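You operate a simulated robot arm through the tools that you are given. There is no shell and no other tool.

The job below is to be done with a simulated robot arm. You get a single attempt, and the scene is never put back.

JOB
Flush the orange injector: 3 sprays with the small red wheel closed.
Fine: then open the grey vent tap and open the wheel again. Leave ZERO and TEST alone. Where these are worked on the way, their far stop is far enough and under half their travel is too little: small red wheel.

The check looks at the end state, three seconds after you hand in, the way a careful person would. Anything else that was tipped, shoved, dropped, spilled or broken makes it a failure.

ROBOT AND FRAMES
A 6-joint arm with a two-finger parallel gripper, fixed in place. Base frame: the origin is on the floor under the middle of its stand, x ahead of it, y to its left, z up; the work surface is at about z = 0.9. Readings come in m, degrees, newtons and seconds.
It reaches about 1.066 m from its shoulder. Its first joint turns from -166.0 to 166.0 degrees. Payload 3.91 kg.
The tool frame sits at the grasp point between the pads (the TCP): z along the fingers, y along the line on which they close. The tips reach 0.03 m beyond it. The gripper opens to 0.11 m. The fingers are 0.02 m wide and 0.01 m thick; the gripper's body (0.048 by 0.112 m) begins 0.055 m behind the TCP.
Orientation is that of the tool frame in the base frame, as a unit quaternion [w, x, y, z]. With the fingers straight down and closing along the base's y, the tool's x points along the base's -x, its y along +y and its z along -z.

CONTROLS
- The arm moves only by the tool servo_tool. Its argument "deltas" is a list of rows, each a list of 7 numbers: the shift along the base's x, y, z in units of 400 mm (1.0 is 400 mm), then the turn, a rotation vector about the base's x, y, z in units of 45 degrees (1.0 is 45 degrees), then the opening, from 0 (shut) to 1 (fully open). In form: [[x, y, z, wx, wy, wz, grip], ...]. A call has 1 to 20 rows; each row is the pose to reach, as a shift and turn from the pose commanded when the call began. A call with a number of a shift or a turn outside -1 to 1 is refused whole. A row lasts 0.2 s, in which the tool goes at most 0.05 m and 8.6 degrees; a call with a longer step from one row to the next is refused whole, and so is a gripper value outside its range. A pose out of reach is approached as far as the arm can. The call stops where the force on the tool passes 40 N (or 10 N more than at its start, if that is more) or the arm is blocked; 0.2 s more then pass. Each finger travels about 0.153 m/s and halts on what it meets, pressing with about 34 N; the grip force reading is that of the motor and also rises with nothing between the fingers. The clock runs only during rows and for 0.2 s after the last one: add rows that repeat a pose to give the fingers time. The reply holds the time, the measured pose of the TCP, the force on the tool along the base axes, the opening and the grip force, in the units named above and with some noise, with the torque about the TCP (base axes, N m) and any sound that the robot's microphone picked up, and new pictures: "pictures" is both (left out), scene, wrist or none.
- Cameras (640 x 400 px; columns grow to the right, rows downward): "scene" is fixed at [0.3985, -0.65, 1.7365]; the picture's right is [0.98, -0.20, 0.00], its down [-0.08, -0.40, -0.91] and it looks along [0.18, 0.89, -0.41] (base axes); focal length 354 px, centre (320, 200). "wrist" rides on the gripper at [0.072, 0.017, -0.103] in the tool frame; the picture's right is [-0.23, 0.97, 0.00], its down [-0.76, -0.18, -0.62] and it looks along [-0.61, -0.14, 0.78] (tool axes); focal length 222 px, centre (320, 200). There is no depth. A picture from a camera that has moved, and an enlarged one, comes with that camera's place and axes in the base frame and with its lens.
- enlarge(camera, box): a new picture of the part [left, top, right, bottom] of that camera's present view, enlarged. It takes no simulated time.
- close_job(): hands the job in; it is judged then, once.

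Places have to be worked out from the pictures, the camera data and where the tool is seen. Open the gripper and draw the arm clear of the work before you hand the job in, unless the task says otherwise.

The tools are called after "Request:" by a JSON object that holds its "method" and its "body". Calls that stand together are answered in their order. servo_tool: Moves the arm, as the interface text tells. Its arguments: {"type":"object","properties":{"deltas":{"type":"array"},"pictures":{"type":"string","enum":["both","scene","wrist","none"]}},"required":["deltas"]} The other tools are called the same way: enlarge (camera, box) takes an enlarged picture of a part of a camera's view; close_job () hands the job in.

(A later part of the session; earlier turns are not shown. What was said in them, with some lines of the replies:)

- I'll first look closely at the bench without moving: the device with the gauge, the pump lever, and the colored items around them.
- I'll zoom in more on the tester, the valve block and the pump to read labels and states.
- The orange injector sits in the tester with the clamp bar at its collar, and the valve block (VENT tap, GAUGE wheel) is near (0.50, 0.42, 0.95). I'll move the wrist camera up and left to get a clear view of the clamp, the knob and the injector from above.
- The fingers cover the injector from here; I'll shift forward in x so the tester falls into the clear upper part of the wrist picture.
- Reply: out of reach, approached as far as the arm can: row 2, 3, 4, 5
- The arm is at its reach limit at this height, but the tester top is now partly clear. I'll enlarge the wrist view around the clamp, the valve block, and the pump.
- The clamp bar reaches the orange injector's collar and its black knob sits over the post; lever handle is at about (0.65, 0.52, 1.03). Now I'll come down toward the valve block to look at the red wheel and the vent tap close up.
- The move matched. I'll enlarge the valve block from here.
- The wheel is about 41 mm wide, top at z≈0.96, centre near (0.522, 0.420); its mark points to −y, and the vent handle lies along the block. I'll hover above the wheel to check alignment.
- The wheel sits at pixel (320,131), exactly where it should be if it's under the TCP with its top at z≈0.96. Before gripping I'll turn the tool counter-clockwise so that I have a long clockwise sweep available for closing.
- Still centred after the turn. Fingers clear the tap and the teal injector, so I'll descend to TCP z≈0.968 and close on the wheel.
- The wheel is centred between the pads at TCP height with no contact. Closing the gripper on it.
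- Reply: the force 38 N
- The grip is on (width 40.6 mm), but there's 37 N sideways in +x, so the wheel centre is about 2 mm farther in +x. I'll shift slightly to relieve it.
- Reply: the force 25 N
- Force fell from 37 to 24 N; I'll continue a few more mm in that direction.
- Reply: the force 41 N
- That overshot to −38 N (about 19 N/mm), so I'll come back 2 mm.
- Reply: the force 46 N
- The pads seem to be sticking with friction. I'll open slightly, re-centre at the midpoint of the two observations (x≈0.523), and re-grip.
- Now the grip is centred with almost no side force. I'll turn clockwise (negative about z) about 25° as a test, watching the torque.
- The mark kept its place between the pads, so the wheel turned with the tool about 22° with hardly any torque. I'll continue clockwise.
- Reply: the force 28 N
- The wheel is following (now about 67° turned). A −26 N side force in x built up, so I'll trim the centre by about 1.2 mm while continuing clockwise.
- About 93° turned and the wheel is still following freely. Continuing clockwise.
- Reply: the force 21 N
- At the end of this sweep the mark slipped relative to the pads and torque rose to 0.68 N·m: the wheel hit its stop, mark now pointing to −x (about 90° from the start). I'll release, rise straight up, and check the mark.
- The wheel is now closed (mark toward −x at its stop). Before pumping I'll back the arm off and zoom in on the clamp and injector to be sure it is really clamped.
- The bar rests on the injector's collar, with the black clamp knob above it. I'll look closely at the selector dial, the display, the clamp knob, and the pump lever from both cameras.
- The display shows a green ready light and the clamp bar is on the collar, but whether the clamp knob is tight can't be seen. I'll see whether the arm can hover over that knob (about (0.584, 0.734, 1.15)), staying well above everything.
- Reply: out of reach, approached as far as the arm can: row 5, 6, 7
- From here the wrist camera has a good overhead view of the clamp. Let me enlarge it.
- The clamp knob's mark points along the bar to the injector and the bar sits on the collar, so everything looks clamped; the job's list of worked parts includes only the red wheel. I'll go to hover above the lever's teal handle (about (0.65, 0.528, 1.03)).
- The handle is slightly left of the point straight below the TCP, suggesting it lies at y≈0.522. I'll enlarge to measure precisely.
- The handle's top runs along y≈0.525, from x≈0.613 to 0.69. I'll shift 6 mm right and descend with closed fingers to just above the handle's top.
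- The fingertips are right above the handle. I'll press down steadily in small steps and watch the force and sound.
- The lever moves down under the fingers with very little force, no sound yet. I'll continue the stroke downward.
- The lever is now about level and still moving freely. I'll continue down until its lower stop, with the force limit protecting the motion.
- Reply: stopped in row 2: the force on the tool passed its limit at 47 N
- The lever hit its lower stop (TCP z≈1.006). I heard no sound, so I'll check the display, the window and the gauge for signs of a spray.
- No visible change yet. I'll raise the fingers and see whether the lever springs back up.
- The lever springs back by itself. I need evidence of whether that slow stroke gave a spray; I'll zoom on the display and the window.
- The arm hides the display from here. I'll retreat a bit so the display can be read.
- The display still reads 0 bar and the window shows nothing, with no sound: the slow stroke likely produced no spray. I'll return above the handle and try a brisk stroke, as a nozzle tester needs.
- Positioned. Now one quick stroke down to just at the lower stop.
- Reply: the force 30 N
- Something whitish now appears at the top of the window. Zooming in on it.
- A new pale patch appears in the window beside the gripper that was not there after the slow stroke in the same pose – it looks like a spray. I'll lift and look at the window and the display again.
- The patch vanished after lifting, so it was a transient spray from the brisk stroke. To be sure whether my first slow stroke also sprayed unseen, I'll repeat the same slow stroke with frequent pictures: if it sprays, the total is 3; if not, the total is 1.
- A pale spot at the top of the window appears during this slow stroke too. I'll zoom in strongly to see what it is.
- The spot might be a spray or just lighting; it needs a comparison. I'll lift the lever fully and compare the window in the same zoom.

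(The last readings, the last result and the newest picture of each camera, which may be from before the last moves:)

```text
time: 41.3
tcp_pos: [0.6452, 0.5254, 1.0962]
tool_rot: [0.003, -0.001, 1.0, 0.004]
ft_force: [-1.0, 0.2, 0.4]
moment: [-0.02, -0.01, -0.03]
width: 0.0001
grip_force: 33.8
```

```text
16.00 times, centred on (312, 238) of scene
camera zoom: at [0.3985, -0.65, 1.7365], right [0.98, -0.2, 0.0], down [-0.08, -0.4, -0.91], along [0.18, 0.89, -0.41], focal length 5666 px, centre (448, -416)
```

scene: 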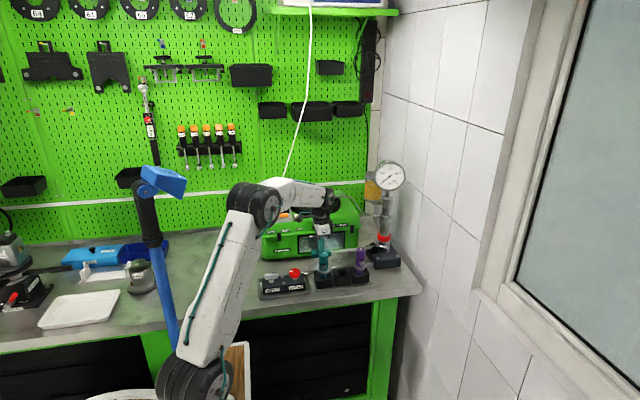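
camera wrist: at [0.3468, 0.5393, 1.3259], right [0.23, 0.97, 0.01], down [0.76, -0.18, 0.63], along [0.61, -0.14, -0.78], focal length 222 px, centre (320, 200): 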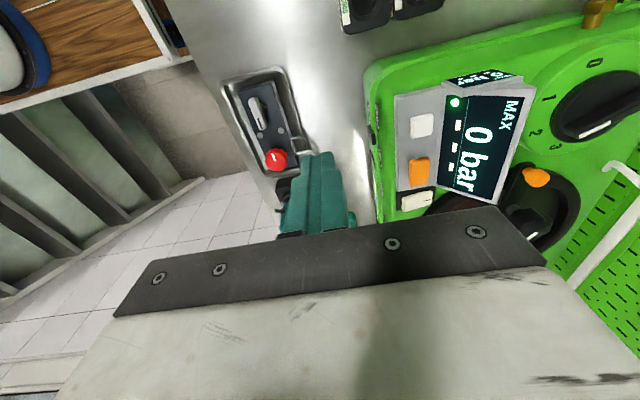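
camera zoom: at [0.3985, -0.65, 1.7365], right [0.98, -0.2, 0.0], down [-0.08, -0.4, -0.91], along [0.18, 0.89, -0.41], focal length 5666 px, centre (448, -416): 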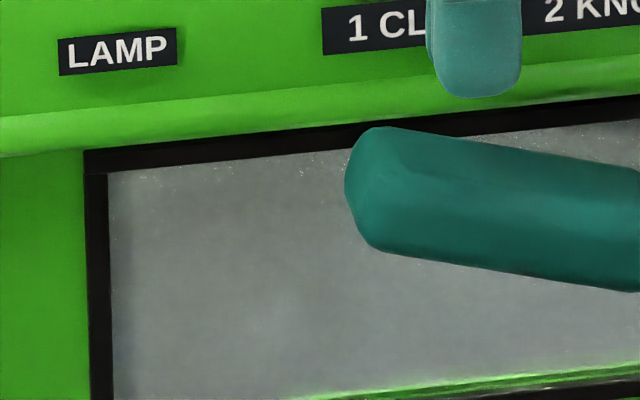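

The pale cone was present throughout the down-stroke but already gone on the way up at mid-lever, so it is the spray, and the window is now misted; the very first slow stroke showed neither cone nor mist (it just primed the line). That makes two sprays so far; I'll do one more clean, brisk stroke.

Request:
{"method": "servo_tool", "body": {"deltas": [[0, 0, -0.11, 0, 0, 0, 0], [0, 0, -0.215, 0, 0, 0, 0], [0, 0, -0.224, 0, 0, 0, 0]], "pictures": "none"}}

Request:
{"method": "enlarge", "body": {"camera": "scene", "box": [290, 225, 354, 265]}}

Request:
{"method": "enlarge", "body": {"camera": "scene", "box": [300, 231, 324, 246]}}

Request:
{"method": "enlarge", "body": {"camera": "scene", "box": [296, 205, 410, 275]}}

```text
time: 42.1
tcp_pos: [0.6426, 0.5253, 1.0071]
tool_rot: [0.003, -0.001, 1.0, 0.005]
ft_force: [-12.8, 4.1, 26.2]
moment: [0.01, 0.64, 0.01]
width: 0.0001
grip_force: 33.7
```

```text
10.00 times, centred on (322, 245) of scene
camera zoom: at [0.3985, -0.65, 1.7365], right [0.98, -0.2, 0.0], down [-0.08, -0.4, -0.91], along [0.18, 0.89, -0.41], focal length 3541 px, centre (300, -250)
```

zoom: 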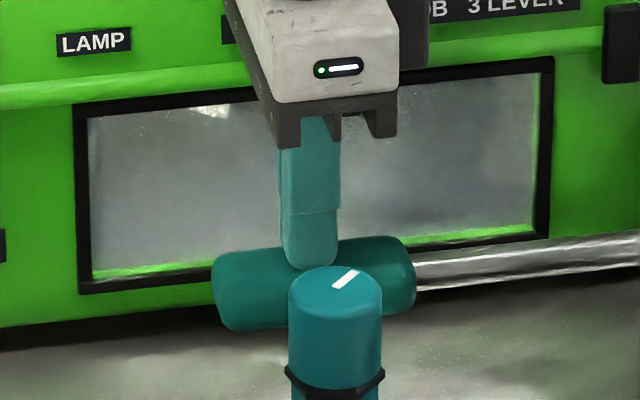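

```text
16.00 times, centred on (312, 238) of scene
camera zoom: at [0.3985, -0.65, 1.7365], right [0.98, -0.2, 0.0], down [-0.08, -0.4, -0.91], along [0.18, 0.89, -0.41], focal length 5666 px, centre (448, -416)
```

zoom: 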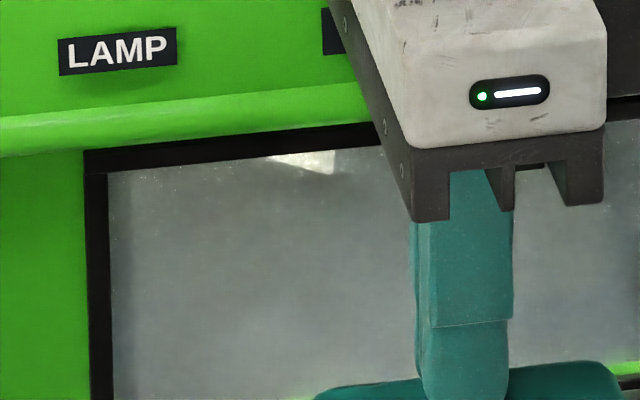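

```text
5.61 times, centred on (353, 240) of scene
camera zoom: at [0.3985, -0.65, 1.7365], right [0.98, -0.2, 0.0], down [-0.08, -0.4, -0.91], along [0.18, 0.89, -0.41], focal length 1988 px, centre (135, -25)
```

zoom: 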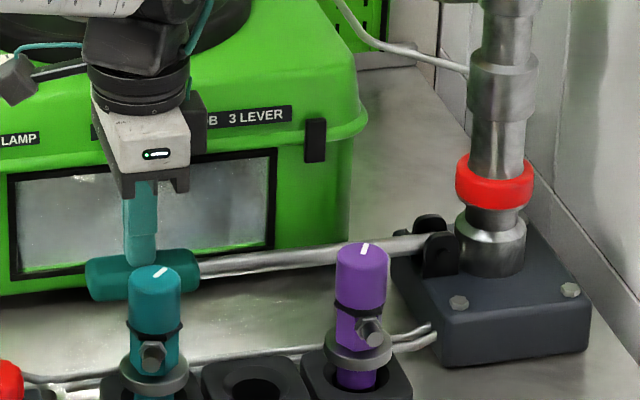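

The spray cone appeared again on this stroke. I'll let the lever up, and check the window and display.

Request:
{"method": "servo_tool", "body": {"deltas": [[0, 0, 0.1, 0, 0, 0, 0], [0, 0, 0.2, 0, 0, 0, 0], [0, 0, 0.225, 0, 0, 0, 0]], "pictures": "none"}}

Request:
{"method": "enlarge", "body": {"camera": "scene", "box": [290, 225, 354, 265]}}

Request:
{"method": "servo_tool", "body": {"deltas": [[-0.06, 0, 0.1, 0, 0, 0, 0], [-0.15, 0, 0.18, 0, 0, 0, 0], [-0.26, 0, 0.23, 0, 0, 0, 0], [-0.37, 0, 0.27, 0, 0, 0, 0], [-0.48, 0, 0.3, 0, 0, 0, 0], [-0.56, 0, 0.32, 0, 0, 0, 0]]}}

Request:
{"method": "enlarge", "body": {"camera": "scene", "box": [250, 190, 330, 240]}}

Request:
{"method": "enlarge", "body": {"camera": "scene", "box": [282, 215, 362, 265]}}

```text
time: 42.9
tcp_pos: [0.6447, 0.5247, 1.0959]
tool_rot: [0.003, 0.0, 1.0, 0.003]
ft_force: [0.0, -0.6, 0.1]
moment: [0.02, 0.02, 0.0]
width: 0.0002
grip_force: 34.0
```

```text
10.00 times, centred on (322, 245) of scene
camera zoom: at [0.3985, -0.65, 1.7365], right [0.98, -0.2, 0.0], down [-0.08, -0.4, -0.91], along [0.18, 0.89, -0.41], focal length 3541 px, centre (300, -250)
```

zoom: 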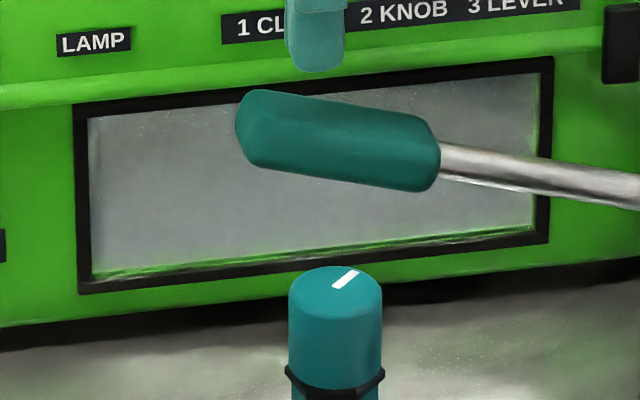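

```text
time: 44.3
tcp_pos: [0.4209, 0.5248, 1.2243]
tool_rot: [0.002, 0.0, 1.0, 0.003]
ft_force: [0.9, -0.3, -0.2]
moment: [-0.01, 0.02, 0.0]
width: 0.0001
grip_force: 34.3
camera wrist: at [0.3469, 0.5401, 1.3268], right [0.23, 0.97, 0.01], down [0.76, -0.18, 0.63], along [0.61, -0.14, -0.78], focal length 222 px, centre (320, 200)
```

scene: 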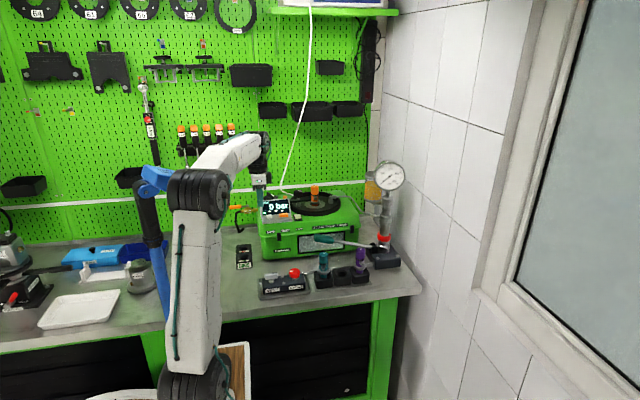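
wrist: 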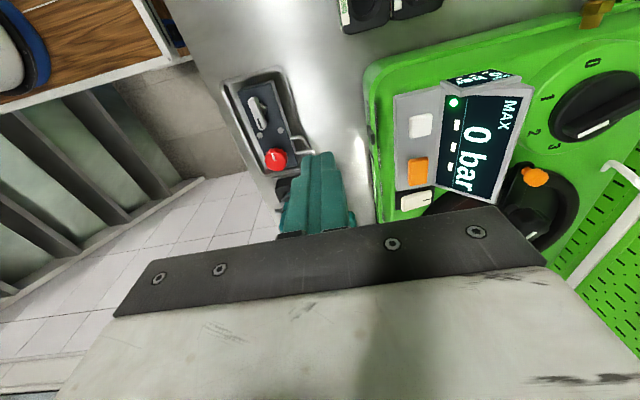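

```text
8.00 times, centred on (290, 215) of scene
camera zoom: at [0.3985, -0.65, 1.7365], right [0.98, -0.2, 0.0], down [-0.08, -0.4, -0.91], along [0.18, 0.89, -0.41], focal length 2833 px, centre (560, 80)
```

zoom: 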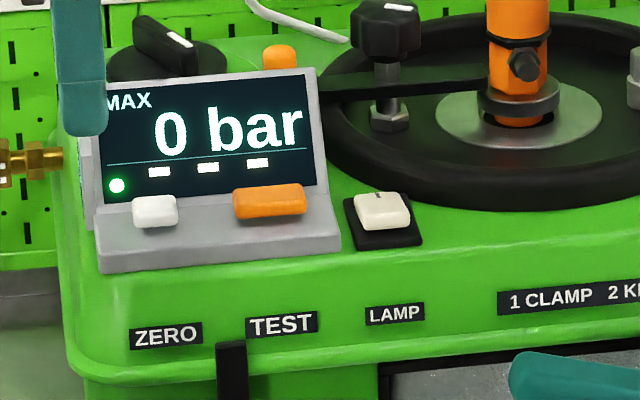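

```text
8.00 times, centred on (322, 240) of scene
camera zoom: at [0.3985, -0.65, 1.7365], right [0.98, -0.2, 0.0], down [-0.08, -0.4, -0.91], along [0.18, 0.89, -0.41], focal length 2833 px, centre (304, -120)
```

zoom: 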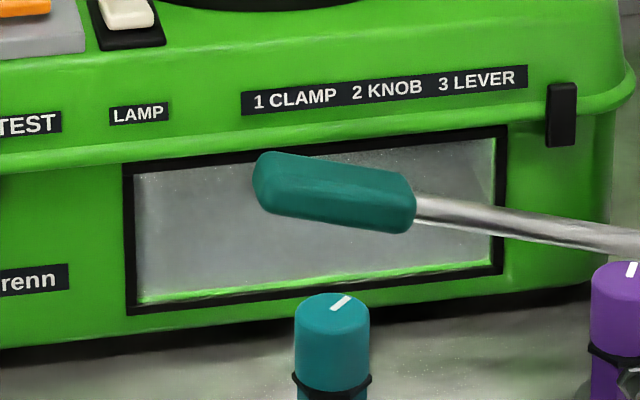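

The window is misted from the three sprays and the display and buttons are unchanged. Now the vent: its handle is a bar about 49 mm long along x, centred near (0.436, 0.421), top z≈0.96; I'll hover above it and check alignment.

Request:
{"method": "servo_tool", "body": {"deltas": [[0.01, -0.08, -0.06, 0, 0, 0, 0.2], [0.02, -0.16, -0.14, 0, 0, 0, 0.5], [0.03, -0.23, -0.23, 0, 0, 0, 0.5], [0.0375, -0.26, -0.34, 0, 0, 0, 0.5], [0.0375, -0.26, -0.44, 0, 0, 0, 0.5], [0.0375, -0.26, -0.44, 0, 0, 0, 0.5]]}}

Request:
{"method": "enlarge", "body": {"camera": "wrist", "box": [250, 60, 390, 230]}}

Request:
{"method": "enlarge", "body": {"camera": "scene", "box": [250, 255, 322, 305]}}

```text
time: 45.7
tcp_pos: [0.4378, 0.4204, 1.0453]
tool_rot: [0.003, -0.001, 1.0, 0.004]
ft_force: [-0.1, 0.6, -1.1]
moment: [0.01, -0.01, -0.01]
width: 0.0548
grip_force: 0.0
camera wrist: at [0.3636, 0.4373, 1.1484], right [0.23, 0.97, 0.01], down [0.76, -0.18, 0.63], along [0.61, -0.14, -0.78], focal length 222 px, centre (320, 200)
```

scene: 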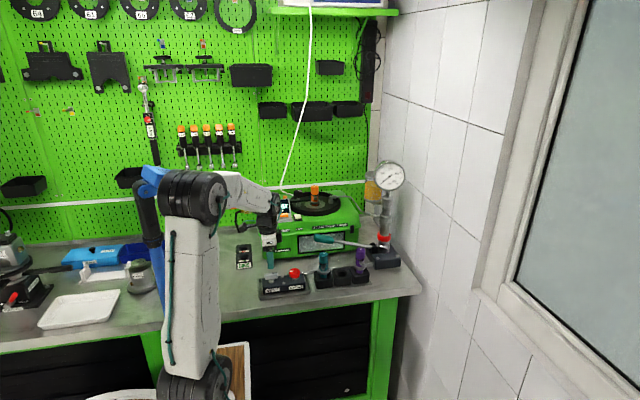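
wrist: 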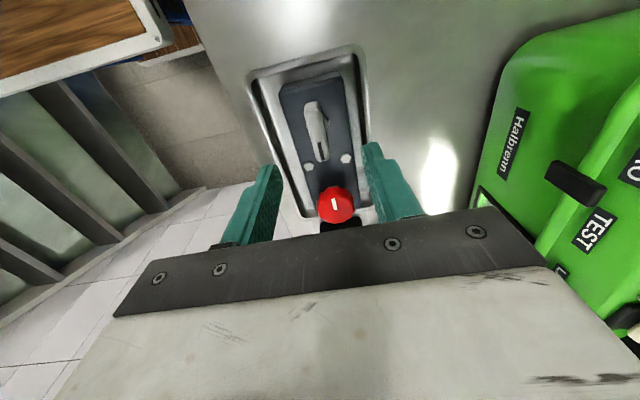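

```text
2.35 times, centred on (320, 145) of wrist
camera zoom: at [0.3636, 0.4373, 1.1484], right [0.23, 0.97, 0.01], down [0.76, -0.18, 0.63], along [0.61, -0.14, -0.78], focal length 523 px, centre (320, 329)
```

zoom: 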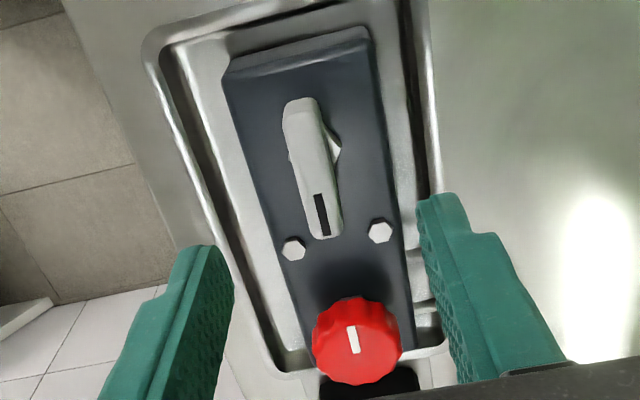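

```text
8.00 times, centred on (286, 280) of scene
camera zoom: at [0.3985, -0.65, 1.7365], right [0.98, -0.2, 0.0], down [-0.08, -0.4, -0.91], along [0.18, 0.89, -0.41], focal length 2833 px, centre (592, -440)
```

zoom: 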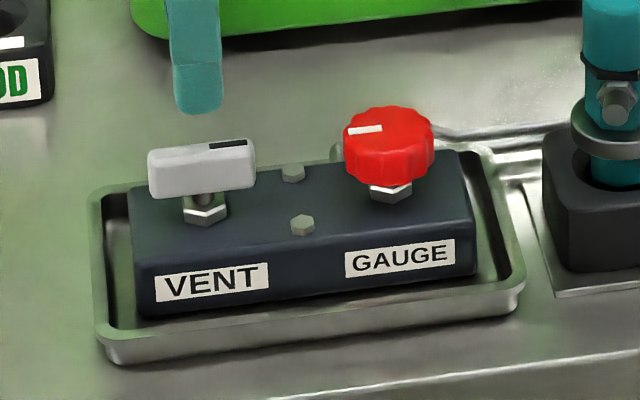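

The handle spans x≈0.412–0.465 along y≈0.418, just about under the TCP. I'll trim 2 mm in y and descend to TCP z≈0.966 with the fingers straddling it.

Request:
{"method": "servo_tool", "body": {"deltas": [[0.002, -0.005, -0.08, 0, 0, 0, 0.5], [0.002, -0.005, -0.15, 0, 0, 0, 0.5], [0.002, -0.005, -0.195, 0, 0, 0, 0.5], [0.002, -0.005, -0.195, 0, 0, 0, 0.5]], "pictures": "wrist"}}

Request:
{"method": "enlarge", "body": {"camera": "scene", "box": [250, 255, 322, 305]}}

```text
time: 46.7
tcp_pos: [0.44, 0.4194, 0.9698]
tool_rot: [0.002, 0.0, 1.0, 0.004]
ft_force: [-0.5, -0.1, -0.7]
moment: [0.02, 0.0, -0.01]
width: 0.0548
grip_force: 0.1
camera wrist: at [0.365, 0.4353, 1.0722], right [0.23, 0.97, 0.01], down [0.76, -0.18, 0.63], along [0.61, -0.14, -0.78], focal length 222 px, centre (320, 200)
```

wrist: 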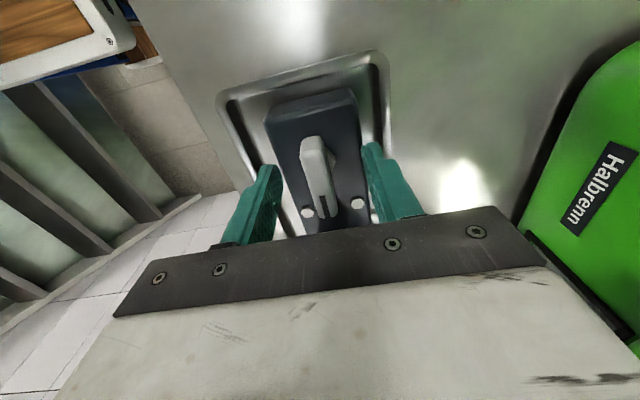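

```text
8.00 times, centred on (286, 280) of scene
camera zoom: at [0.3985, -0.65, 1.7365], right [0.98, -0.2, 0.0], down [-0.08, -0.4, -0.91], along [0.18, 0.89, -0.41], focal length 2833 px, centre (592, -440)
```

zoom: 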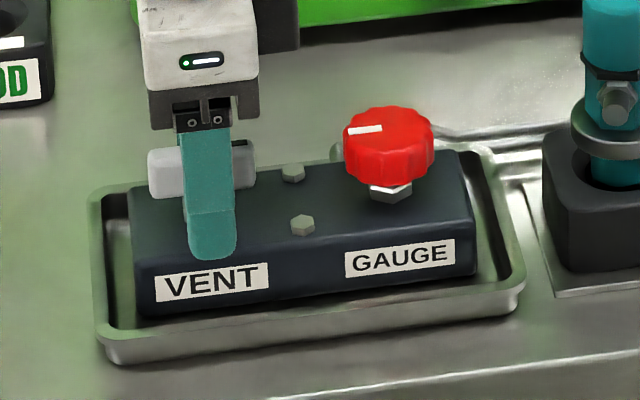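

The fingers straddle the vent handle around its pivot without contact. Closing on it.

Request:
{"method": "servo_tool", "body": {"deltas": [[0, -0.002, 0, 0, 0, 0, 0.35], [0, -0.002, 0, 0, 0, 0, 0.2], [0, -0.002, 0, 0, 0, 0, 0.08], [0, -0.002, 0, 0, 0, 0, 0.05]], "pictures": "wrist"}}

```text
time: 47.7
tcp_pos: [0.4389, 0.4204, 0.9701]
tool_rot: [0.003, -0.001, 1.0, 0.005]
ft_force: [1.8, 17.8, -2.3]
moment: [-0.62, -0.25, 0.01]
width: 0.0129
grip_force: 44.9
camera wrist: at [0.3644, 0.4356, 1.0727], right [0.22, 0.97, 0.01], down [0.76, -0.18, 0.63], along [0.61, -0.13, -0.78], focal length 222 px, centre (320, 200)
```

wrist: 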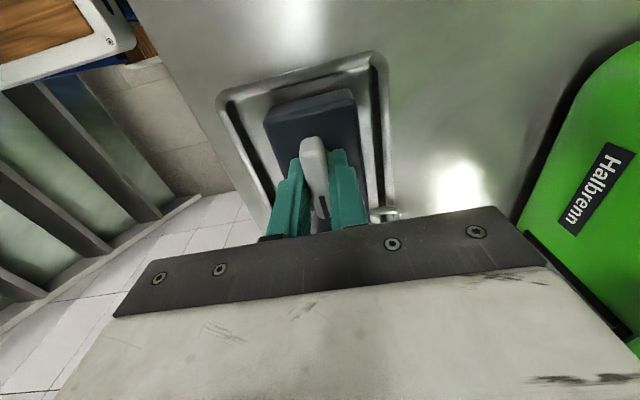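

Gripped (12.9 mm). There's 18 N in +y, so I'll trim about 1 mm in +y, then try turning counter-clockwise by a small amount to see which way it is free.

Request:
{"method": "servo_tool", "body": {"deltas": [[0, 0.0022, 0, 0, 0, 0, 0.05], [0, 0.0022, 0, 0, 0, 0, 0.05]], "pictures": "none"}}

Request:
{"method": "servo_tool", "body": {"deltas": [[0, 0, 0, 0, 0, 0.08, 0.05], [0, 0, 0, 0, 0, 0.16, 0.05], [0, 0, 0, 0, 0, 0.24, 0.05], [0, 0, 0, 0, 0, 0.24, 0.05]], "pictures": "wrist"}}

Request:
{"method": "enlarge", "body": {"camera": "scene", "box": [250, 255, 322, 305]}}

```text
time: 48.3
tcp_pos: [0.4382, 0.4186, 0.9696]
tool_rot: [0.003, -0.001, 1.0, 0.003]
ft_force: [4.4, 12.3, -6.1]
moment: [-0.6, -1.48, 0.01]
width: 0.0132
grip_force: 44.7
```

```text
time: 49.3
tcp_pos: [0.4387, 0.4205, 0.97]
tool_rot: [0.003, -0.095, 0.995, 0.003]
ft_force: [17.4, 19.6, -1.1]
moment: [-0.78, 0.72, -0.02]
width: 0.0127
grip_force: 45.0
camera wrist: at [0.3627, 0.4219, 1.0727], right [0.04, 1.0, 0.01], down [0.78, -0.04, 0.63], along [0.63, -0.02, -0.78], focal length 222 px, centre (320, 200)
```

wrist: 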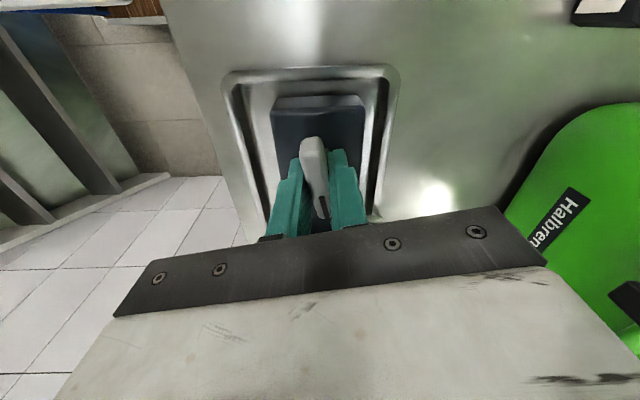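

```text
8.00 times, centred on (286, 280) of scene
camera zoom: at [0.3985, -0.65, 1.7365], right [0.98, -0.2, 0.0], down [-0.08, -0.4, -0.91], along [0.18, 0.89, -0.41], focal length 2833 px, centre (592, -440)
```

zoom: 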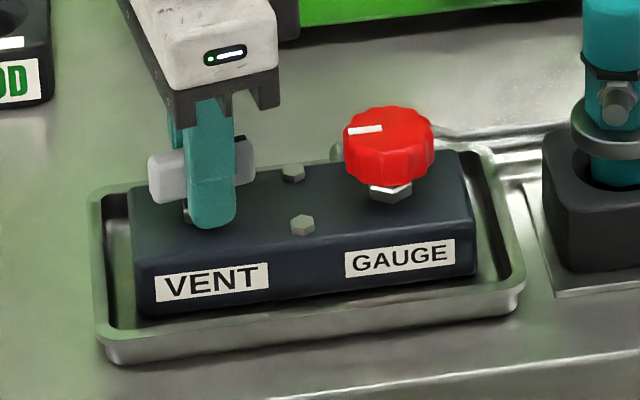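

The handle turns freely counter-clockwise with the tool. I'll trim the centre slightly and continue counter-clockwise.

Request:
{"method": "servo_tool", "body": {"deltas": [[0.002, 0.0025, 0, 0, 0, 0, 0.05], [0.002, 0.0025, 0, 0, 0, 0.15, 0.05], [0.002, 0.0025, 0, 0, 0, 0.3, 0.05], [0.002, 0.0025, 0, 0, 0, 0.45, 0.05], [0.002, 0.0025, 0, 0, 0, 0.6, 0.05], [0.002, 0.0025, 0, 0, 0, 0.75, 0.05], [0.002, 0.0025, 0, 0, 0, 0.75, 0.05]], "pictures": "wrist"}}

```text
time: 50.9
tcp_pos: [0.4379, 0.4211, 0.969]
tool_rot: [0.001, -0.381, 0.925, 0.004]
ft_force: [8.6, 29.9, -0.6]
moment: [0.41, -1.28, 0.01]
width: 0.0128
grip_force: 44.9
camera wrist: at [0.3739, 0.3803, 1.0726], right [-0.52, 0.85, 0.01], down [0.67, 0.4, 0.63], along [0.53, 0.33, -0.78], focal length 222 px, centre (320, 200)
```

wrist: 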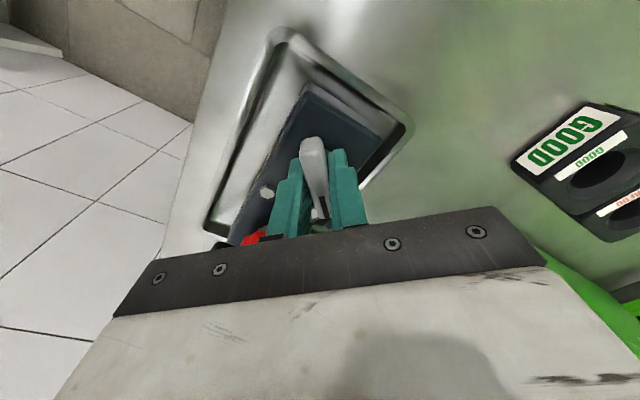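

About 45° turned, still free. Trimming +1.4 mm in y and continuing.

Request:
{"method": "servo_tool", "body": {"deltas": [[0.001, 0.0018, 0, 0, 0, 0, 0.05], [0.001, 0.0035, 0, 0, 0, 0, 0.05], [0.001, 0.0035, 0, 0, 0, 0.15, 0.05], [0.001, 0.0035, 0, 0, 0, 0.3, 0.05], [0.001, 0.0035, 0, 0, 0, 0.45, 0.05], [0.001, 0.0035, 0, 0, 0, 0.6, 0.05], [0.001, 0.0035, 0, 0, 0, 0.6, 0.05]], "pictures": "wrist"}}

```text
time: 52.5
tcp_pos: [0.4385, 0.4203, 0.9694]
tool_rot: [-0.001, -0.586, 0.81, 0.004]
ft_force: [5.4, 13.7, 3.9]
moment: [-1.28, -0.32, 0.02]
width: 0.0129
grip_force: 45.1
camera wrist: at [0.3987, 0.3562, 1.0727], right [-0.85, 0.52, 0.01], down [0.41, 0.66, 0.63], along [0.32, 0.54, -0.78], focal length 222 px, centre (320, 200)
```

wrist: 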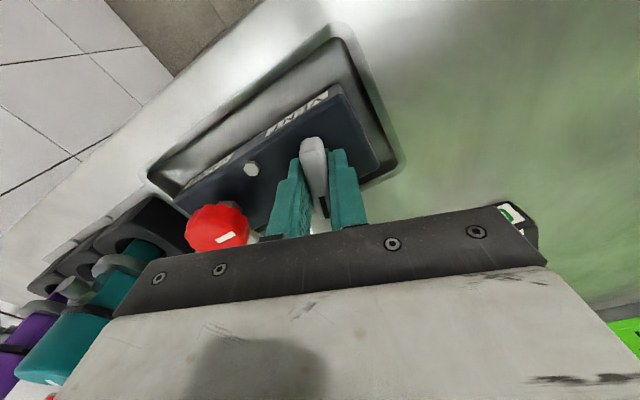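

Now about 72°, still following. Continuing toward the stop at about 90°.

Request:
{"method": "servo_tool", "body": {"deltas": [[0, 0.001, 0, 0, 0, 0.12, 0.05], [0, 0.001, 0, 0, 0, 0.24, 0.05], [0, 0.001, 0, 0, 0, 0.36, 0.05], [0, 0.001, 0, 0, 0, 0.46, 0.05], [0, 0.001, 0, 0, 0, 0.46, 0.05]], "pictures": "wrist"}}

```text
time: 53.7
tcp_pos: [0.4379, 0.4207, 0.9691]
tool_rot: [0.001, 0.722, -0.692, -0.003]
ft_force: [-10.4, 10.6, -1.6]
moment: [0.16, -0.43, -1.13]
width: 0.0134
grip_force: 45.0
camera wrist: at [0.4236, 0.3468, 1.0728], right [-0.98, 0.19, 0.01], down [0.15, 0.77, 0.62], along [0.11, 0.62, -0.78], focal length 222 px, centre (320, 200)
```

wrist: 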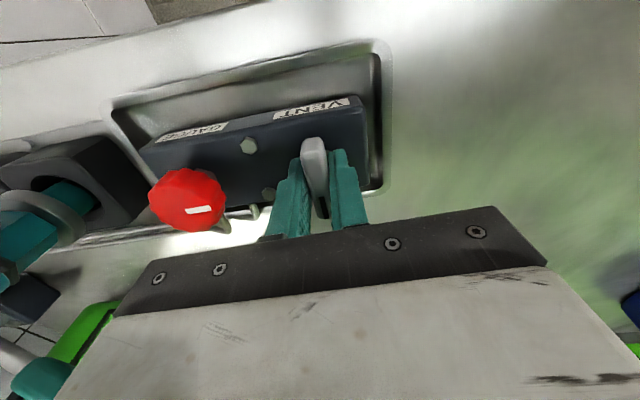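

Torque rose to 1.1 N·m at about 90°: the vent tap is at its open stop. I'll relax the twist, release and rise, then check the handle.

Request:
{"method": "servo_tool", "body": {"deltas": [[0, 0, 0, 0, 0, -0.03, 0.05], [0, 0, 0, 0, 0, -0.03, 0.3], [0, 0, 0, 0, 0, -0.03, 0.5], [0, 0, 0, 0, 0, -0.03, 0.5], [0, 0, 0.1, 0, 0, -0.03, 0.5], [0, 0, 0.2, 0, 0, -0.03, 0.5], [0, 0, 0.2, 0, 0, -0.03, 0.5]]}}

Request:
{"method": "enlarge", "body": {"camera": "scene", "box": [250, 255, 322, 305]}}

Request:
{"method": "enlarge", "body": {"camera": "wrist", "box": [100, 40, 440, 250]}}

```text
time: 55.3
tcp_pos: [0.4378, 0.4223, 1.0499]
tool_rot: [0.0, 0.713, -0.701, -0.004]
ft_force: [-0.3, -0.5, -0.6]
moment: [0.04, -0.01, 0.0]
width: 0.055
grip_force: 0.2
camera wrist: at [0.4222, 0.3487, 1.1536], right [-0.98, 0.21, 0.01], down [0.17, 0.76, 0.63], along [0.13, 0.61, -0.78], focal length 222 px, centre (320, 200)
```

scene: 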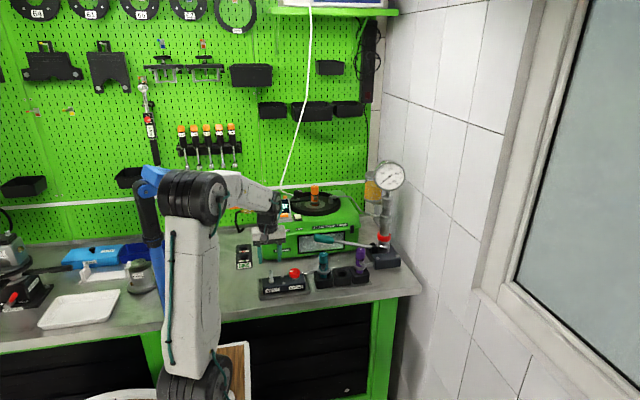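
wrist: 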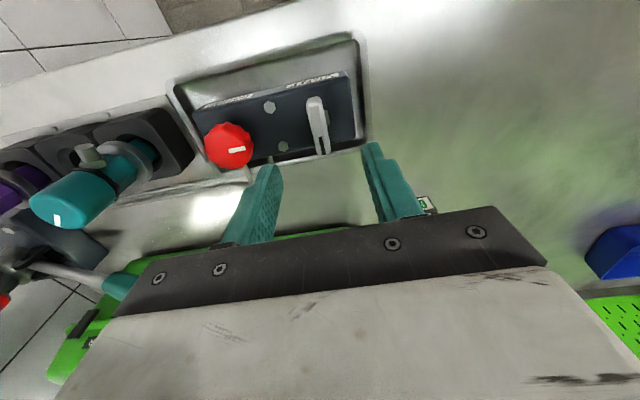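

```text
8.00 times, centred on (286, 280) of scene
camera zoom: at [0.3985, -0.65, 1.7365], right [0.98, -0.2, 0.0], down [-0.08, -0.4, -0.91], along [0.18, 0.89, -0.41], focal length 2833 px, centre (592, -440)
```

zoom: 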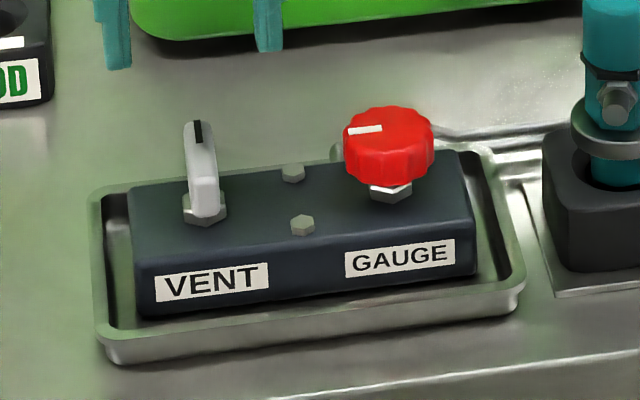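

```text
1.88 times, centred on (270, 145) of wrist
camera zoom: at [0.4222, 0.3487, 1.1536], right [-0.98, 0.21, 0.01], down [0.17, 0.76, 0.63], along [0.13, 0.61, -0.78], focal length 418 px, centre (414, 304)
```

zoom: 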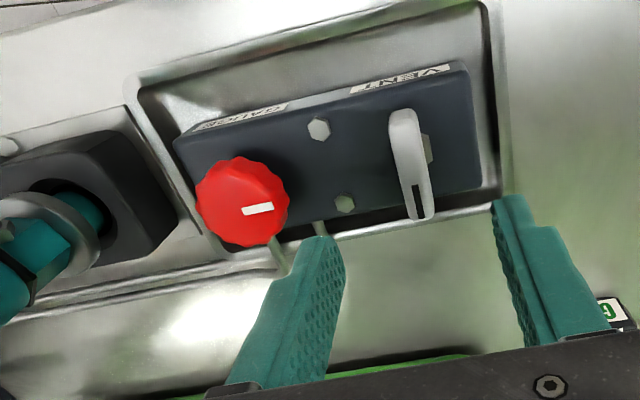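

The vent handle now stands across the block at its open stop. Next: re-open the wheel, so I'll move above it while turning the tool back to yaw 0 to have room for a counter-clockwise turn.

Request:
{"method": "servo_tool", "body": {"deltas": [[0.04, -0.001, 0, 0, 0, -0.17, 0.6], [0.08, -0.002, 0, 0, 0, -0.34, 0.6], [0.12, -0.003, 0, 0, 0, -0.51, 0.6], [0.16, -0.004, 0, 0, 0, -0.68, 0.6], [0.2, -0.0045, 0, 0, 0, -0.85, 0.6], [0.213, -0.0045, 0, 0, 0, -1.0, 0.6]], "pictures": "none"}}

Request:
{"method": "servo_tool", "body": {"deltas": [[0, 0, 0, 0, 0, -0.17, 0.6], [0, 0, 0, 0, 0, -0.34, 0.6], [0, 0, 0, 0, 0, -0.51, 0.6], [0, 0, 0, 0, 0, -0.68, 0.6], [0, 0, 0, 0, 0, -0.85, 0.6], [0, 0, 0, 0, 0, -1.0, 0.6], [0, 0, 0, 0, 0, -1.0, 0.6]]}}

```text
time: 56.7
tcp_pos: [0.5244, 0.4198, 1.0498]
tool_rot: [0.002, -0.39, 0.921, 0.004]
ft_force: [-0.3, -0.1, -0.1]
moment: [-0.01, 0.01, 0.03]
width: 0.0661
grip_force: 0.1
```

```text
time: 58.3
tcp_pos: [0.5239, 0.4194, 1.0495]
tool_rot: [0.002, -0.008, 1.0, 0.004]
ft_force: [0.0, -0.8, 0.6]
moment: [0.01, -0.03, -0.02]
width: 0.0659
grip_force: 0.0
camera wrist: at [0.4491, 0.4339, 1.153], right [0.21, 0.98, 0.01], down [0.76, -0.17, 0.63], along [0.61, -0.13, -0.78], focal length 222 px, centre (320, 200)
```

scene: 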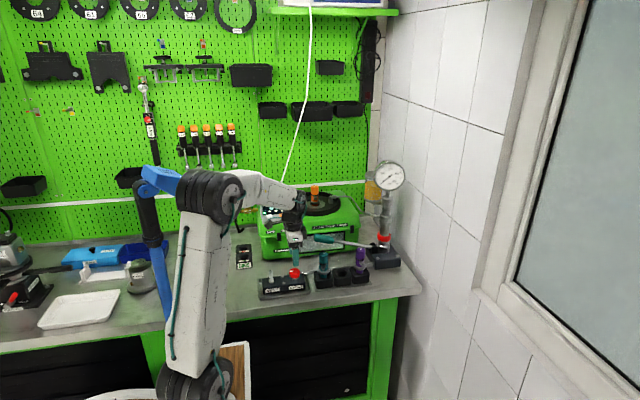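
wrist: 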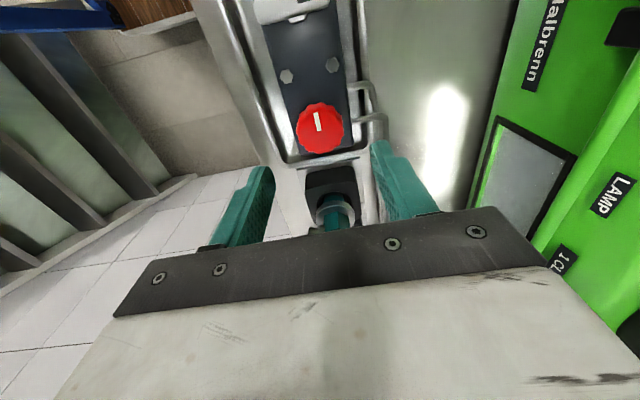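

The wheel is centred below. Descending and gripping it again.

Request:
{"method": "servo_tool", "body": {"deltas": [[-0.001, 0.001, -0.08, 0, 0, 0, 0.6], [-0.001, 0.002, -0.15, 0, 0, 0, 0.6], [-0.001, 0.002, -0.202, 0, 0, 0, 0.6], [-0.001, 0.002, -0.202, 0, 0, 0, 0.6]], "pictures": "none"}}

Request:
{"method": "servo_tool", "body": {"deltas": [[0, 0, 0, 0, 0, 0, 0.45], [0, 0, 0, 0, 0, 0, 0.36], [0, 0, 0, 0, 0, 0, 0.25], [0, 0, 0, 0, 0, 0, 0.2]], "pictures": "wrist"}}

```text
time: 59.3
tcp_pos: [0.5249, 0.42, 0.9699]
tool_rot: [0.003, -0.009, 1.0, 0.003]
ft_force: [-0.3, 0.9, -0.2]
moment: [-0.01, 0.05, 0.02]
width: 0.0659
grip_force: 0.0
```

```text
time: 60.3
tcp_pos: [0.5244, 0.4209, 0.9696]
tool_rot: [0.002, -0.008, 1.0, 0.003]
ft_force: [0.4, -1.2, -2.2]
moment: [-0.41, -0.31, 0.04]
width: 0.0408
grip_force: 45.2
camera wrist: at [0.4495, 0.4348, 1.0729], right [0.21, 0.98, 0.01], down [0.76, -0.17, 0.63], along [0.61, -0.13, -0.78], focal length 222 px, centre (320, 200)
```

wrist: 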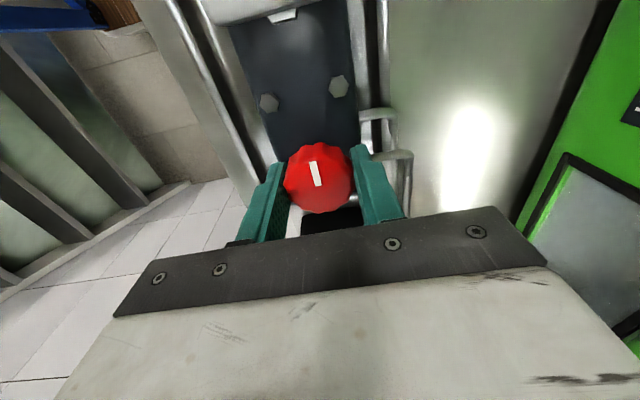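

Perfectly centred grip with almost no force. Turning counter-clockwise to open, with a small x trim.

Request:
{"method": "servo_tool", "body": {"deltas": [[-0.001, 0, 0, 0, 0, 0.14, 0.2], [-0.002, 0, 0, 0, 0, 0.28, 0.2], [-0.003, 0, 0, 0, 0, 0.42, 0.2], [-0.003, 0, 0, 0, 0, 0.56, 0.2], [-0.003, 0, 0, 0, 0, 0.7, 0.2], [-0.003, 0, 0, 0, 0, 0.85, 0.2], [-0.003, 0, 0, 0, 0, 1.0, 0.2]], "pictures": "wrist"}}

```text
time: 61.9
tcp_pos: [0.5229, 0.4199, 0.9699]
tool_rot: [0.002, -0.392, 0.92, 0.004]
ft_force: [31.7, 10.5, 9.5]
moment: [0.09, -1.11, -0.01]
width: 0.0404
grip_force: 44.9
camera wrist: at [0.4596, 0.3786, 1.0727], right [-0.54, 0.84, 0.01], down [0.66, 0.42, 0.63], along [0.52, 0.35, -0.78], focal length 222 px, centre (320, 200)
```

wrist: 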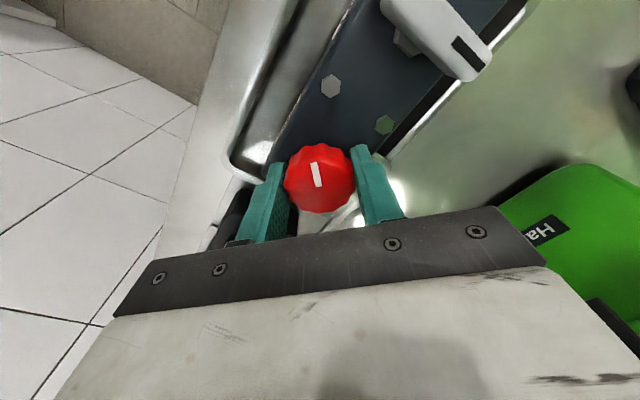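

It turned 45° with the tool. Force of +32 N in x means my trim was too much, so I'll give 1.5 mm back and continue.

Request:
{"method": "servo_tool", "body": {"deltas": [[0.002, 0.0005, 0, 0, 0, 0, 0.2], [0.0038, 0.001, 0, 0, 0, 0, 0.2], [0.0038, 0.001, 0, 0, 0, 0.14, 0.2], [0.0038, 0.001, 0, 0, 0, 0.28, 0.2], [0.0038, 0.001, 0, 0, 0, 0.42, 0.2], [0.0038, 0.001, 0, 0, 0, 0.56, 0.2], [0.0038, 0.001, 0, 0, 0, 0.7, 0.2], [0.0038, 0.001, 0, 0, 0, 0.84, 0.2], [0.0038, 0.001, 0, 0, 0, 0.84, 0.2]], "pictures": "wrist"}}

```text
time: 63.9
tcp_pos: [0.5225, 0.4193, 0.969]
tool_rot: [-0.001, -0.668, 0.744, 0.004]
ft_force: [2.4, 7.4, 33.0]
moment: [-0.62, -0.32, 0.03]
width: 0.041
grip_force: 45.0
camera wrist: at [0.4978, 0.3491, 1.0726], right [-0.94, 0.33, 0.01], down [0.26, 0.73, 0.63], along [0.2, 0.59, -0.78], focal length 222 px, centre (320, 200)
```

wrist: 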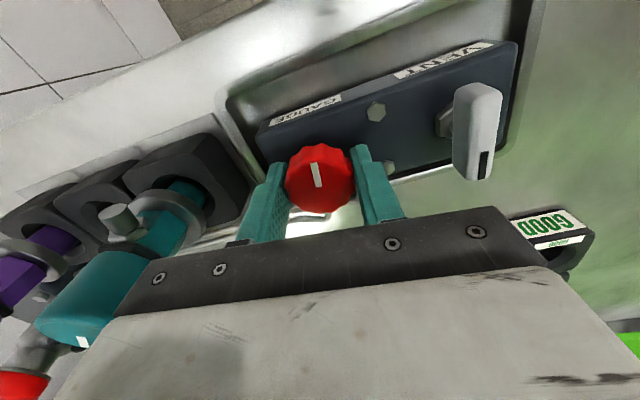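

Now about 83° open with no rotational resistance yet, but a vertical 33 N friction load built up. I'll ease up by 1.5 mm and carry on to find the open stop.

Request:
{"method": "servo_tool", "body": {"deltas": [[0, 0, 0.002, 0, 0, 0, 0.2], [0, 0, 0.004, 0, 0, 0, 0.2], [0, 0, 0.004, 0, 0, 0, 0.2]], "pictures": "none"}}

Request:
{"method": "servo_tool", "body": {"deltas": [[0, 0, 0, 0, 0, 0.1, 0.2], [0, 0, 0, 0, 0, 0.2, 0.2], [0, 0, 0, 0, 0, 0.3, 0.2], [0, 0, 0, 0, 0, 0.4, 0.2], [0, 0, 0, 0, 0, 0.4, 0.2]], "pictures": "wrist"}}

```text
time: 64.7
tcp_pos: [0.5226, 0.4196, 0.9698]
tool_rot: [-0.003, -0.668, 0.744, 0.004]
ft_force: [-2.3, 9.7, -0.8]
moment: [1.23, -0.66, 0.01]
width: 0.0408
grip_force: 45.1
```

```text
time: 65.9
tcp_pos: [0.5229, 0.4187, 0.9694]
tool_rot: [0.002, 0.777, -0.63, -0.003]
ft_force: [-1.7, -3.4, -8.0]
moment: [-0.46, -0.72, -0.26]
width: 0.04
grip_force: 45.6
camera wrist: at [0.5212, 0.3442, 1.073], right [-1.0, 0.02, 0.01], down [0.02, 0.78, 0.62], along [0.01, 0.62, -0.78], focal length 222 px, centre (320, 200)
```

wrist: 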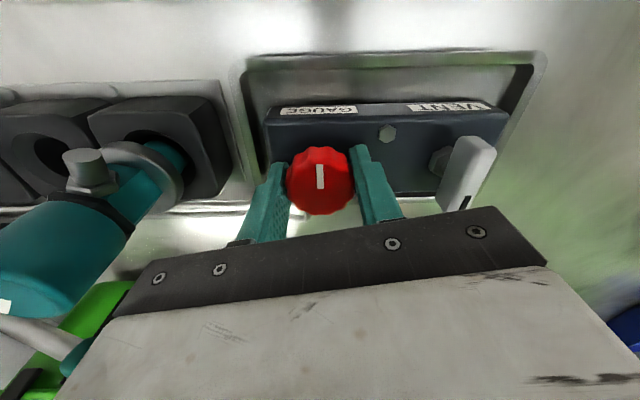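

The mark now points to −y again as at the start, and the pads slipped about 10° against resistance: the wheel is back at its open stop. Releasing and rising.

Request:
{"method": "servo_tool", "body": {"deltas": [[0, 0, 0, 0, 0, 0, 0.6], [0, 0, 0, 0, 0, 0, 0.6], [0, 0, 0.1, 0, 0, 0, 0.6], [0, 0, 0.2, 0, 0, 0, 0.6], [0, 0, 0.3, 0, 0, 0, 0.6], [0, 0, 0.3, 0, 0, 0, 0.6]]}}

Request:
{"method": "enlarge", "body": {"camera": "scene", "box": [250, 255, 322, 305]}}

```text
time: 67.3
tcp_pos: [0.5227, 0.4196, 1.0908]
tool_rot: [0.0, 0.776, -0.631, -0.004]
ft_force: [-0.3, 1.0, 0.5]
moment: [-0.01, 0.02, -0.01]
width: 0.0659
grip_force: 0.1
camera wrist: at [0.5203, 0.3456, 1.1942], right [-1.0, 0.02, 0.01], down [0.02, 0.78, 0.63], along [0.01, 0.63, -0.78], focal length 222 px, centre (320, 200)
```

scene: 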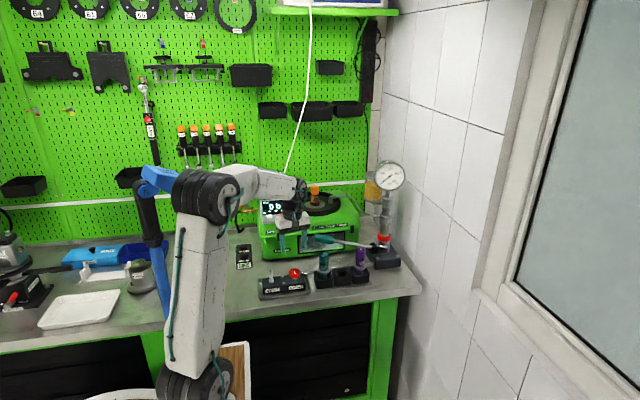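
wrist: 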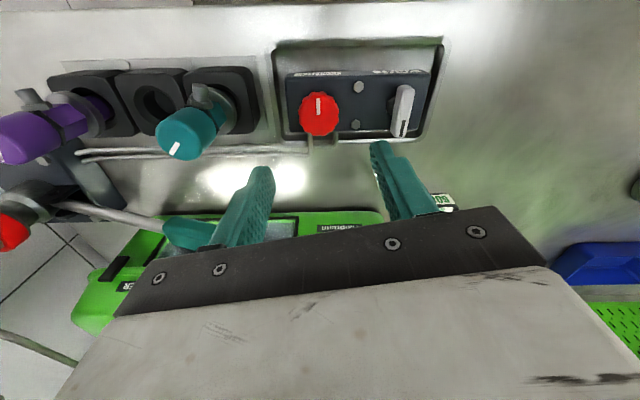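

```text
8.00 times, centred on (286, 280) of scene
camera zoom: at [0.3985, -0.65, 1.7365], right [0.98, -0.2, 0.0], down [-0.08, -0.4, -0.91], along [0.18, 0.89, -0.41], focal length 2833 px, centre (592, -440)
```

zoom: 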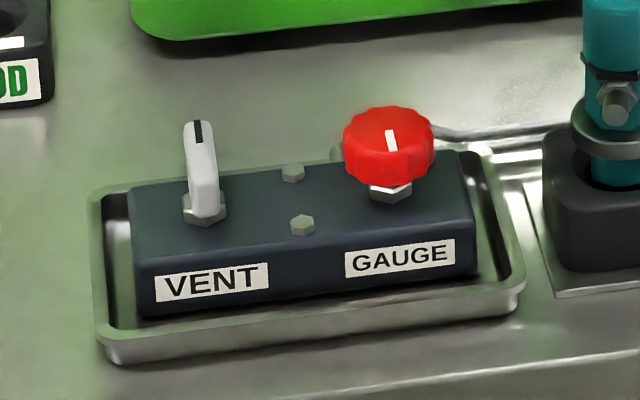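

Wheel is open (mark as at the start) and the vent is open. I'll draw the arm up and back clear of the work, turning the tool back.

Request:
{"method": "servo_tool", "body": {"deltas": [[0, 0, 0.1, 0, 0, -0.15, 0.8], [-0.04, 0, 0.2, 0, 0, -0.3, 1], [-0.1, 0, 0.3, 0, 0, -0.45, 1], [-0.16, 0, 0.4, 0, 0, -0.6, 1], [-0.22, 0, 0.48, 0, 0, -0.75, 1], [-0.28, 0, 0.55, 0, 0, -0.9, 1], [-0.29, 0, 0.58, 0, 0, -1.0, 1]], "pictures": "none"}}

Request:
{"method": "servo_tool", "body": {"deltas": [[0, 0, 0, 0, 0, -0.17, 1], [0, 0, 0, 0, 0, -0.34, 1], [0, 0, 0, 0, 0, -0.51, 1], [0, 0, 0, 0, 0, -0.68, 1], [0, 0, 0, 0, 0, -0.85, 1], [0, 0, 0, 0, 0, -1.0, 1]]}}

Request:
{"method": "enlarge", "body": {"camera": "scene", "box": [230, 150, 430, 310]}}

Request:
{"method": "enlarge", "body": {"camera": "scene", "box": [282, 215, 362, 265]}}

Request:
{"method": "enlarge", "body": {"camera": "scene", "box": [250, 175, 370, 250]}}

```text
time: 68.9
tcp_pos: [0.407, 0.4201, 1.3216]
tool_rot: [0.0, -0.475, 0.88, 0.004]
ft_force: [0.1, -0.1, -0.2]
moment: [-0.01, 0.0, -0.02]
width: 0.11
grip_force: 0.1
```

```text
time: 70.3
tcp_pos: [0.4081, 0.4194, 1.3217]
tool_rot: [0.003, -0.101, 0.995, 0.004]
ft_force: [1.5, 0.4, -0.6]
moment: [0.01, -0.04, -0.03]
width: 0.11
grip_force: 0.0
camera wrist: at [0.3313, 0.421, 1.4256], right [0.03, 1.0, 0.01], down [0.78, -0.02, 0.63], along [0.63, -0.01, -0.78], focal length 222 px, centre (320, 200)
```

scene: 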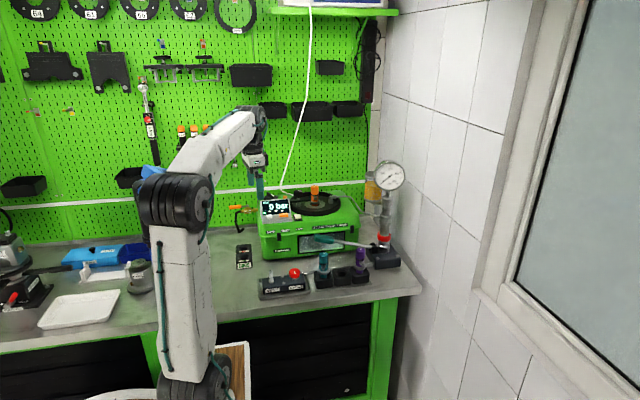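
wrist: 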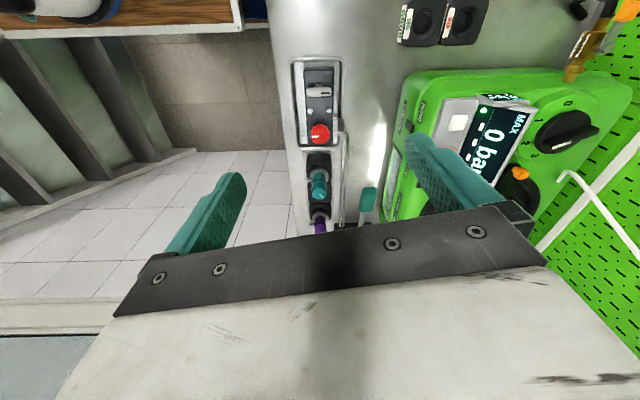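

```text
2.50 times, centred on (330, 230) of scene
camera zoom: at [0.3985, -0.65, 1.7365], right [0.98, -0.2, 0.0], down [-0.08, -0.4, -0.91], along [0.18, 0.89, -0.41], focal length 885 px, centre (295, 125)
```

zoom: 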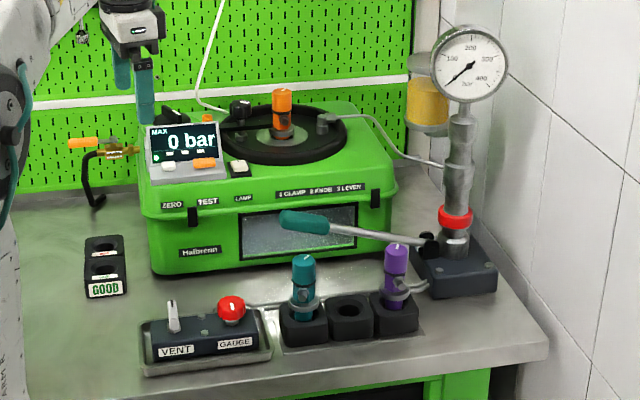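

```text
8.00 times, centred on (322, 240) of scene
camera zoom: at [0.3985, -0.65, 1.7365], right [0.98, -0.2, 0.0], down [-0.08, -0.4, -0.91], along [0.18, 0.89, -0.41], focal length 2833 px, centre (304, -120)
```

zoom: 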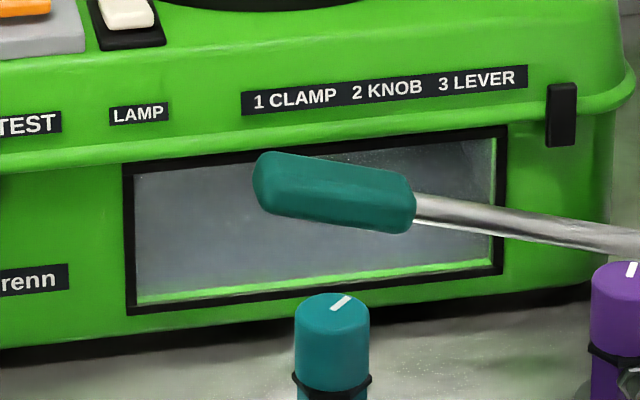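

```text
5.33 times, centred on (310, 212) of scene
camera zoom: at [0.3985, -0.65, 1.7365], right [0.98, -0.2, 0.0], down [-0.08, -0.4, -0.91], along [0.18, 0.89, -0.41], focal length 1888 px, centre (373, 133)
```

zoom: 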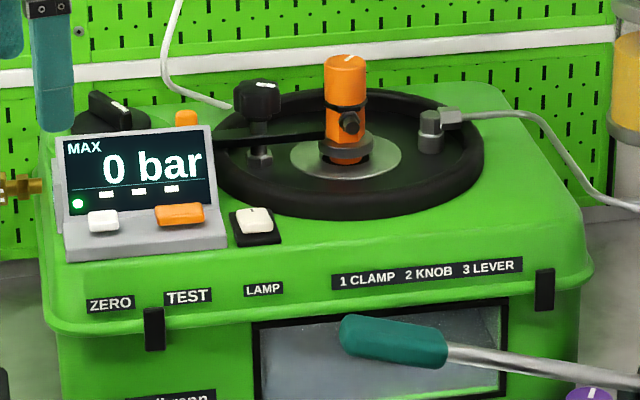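

Everything is in order: vent handle across the block (open), wheel mark back at its open position, lever at rest, display and ZERO/TEST buttons untouched, three sprays seen in the window with the wheel closed. The arm is up and clear with the gripper open, so I'm handing in the job.

Request:
{"method": "close_job", "body": {}}

```text
The job is handed in.
```

I finished the flush and handed the job in, but my count of three sprays comes only from watching the window. The microphone reported no sound and the display stayed at 0 bar throughout.

- **Wheel closed:** I turned the small red wheel clockwise about 90° to its stop before pumping.
- **Sprays:** I pumped the lever four times. On the first, slow stroke I saw no spray, and I took it as filling the line. On each of the next three I saw spray at the top of the window. If the first stroke also counts as a spray, the total is four.
- **Vent and wheel:** After the sprays I turned the grey vent tap a quarter turn counter-clockwise to its stop. I then turned the red wheel back to its open stop, with its mark where it was at the start.
- **Clamp:** I didn't test whether the clamp knob was tight. The bar was sitting on the injector's collar.

I didn't touch ZERO or TEST. The last pictures showed nothing else moved and the lever back at rest. The arm was up and clear, with the gripper open.
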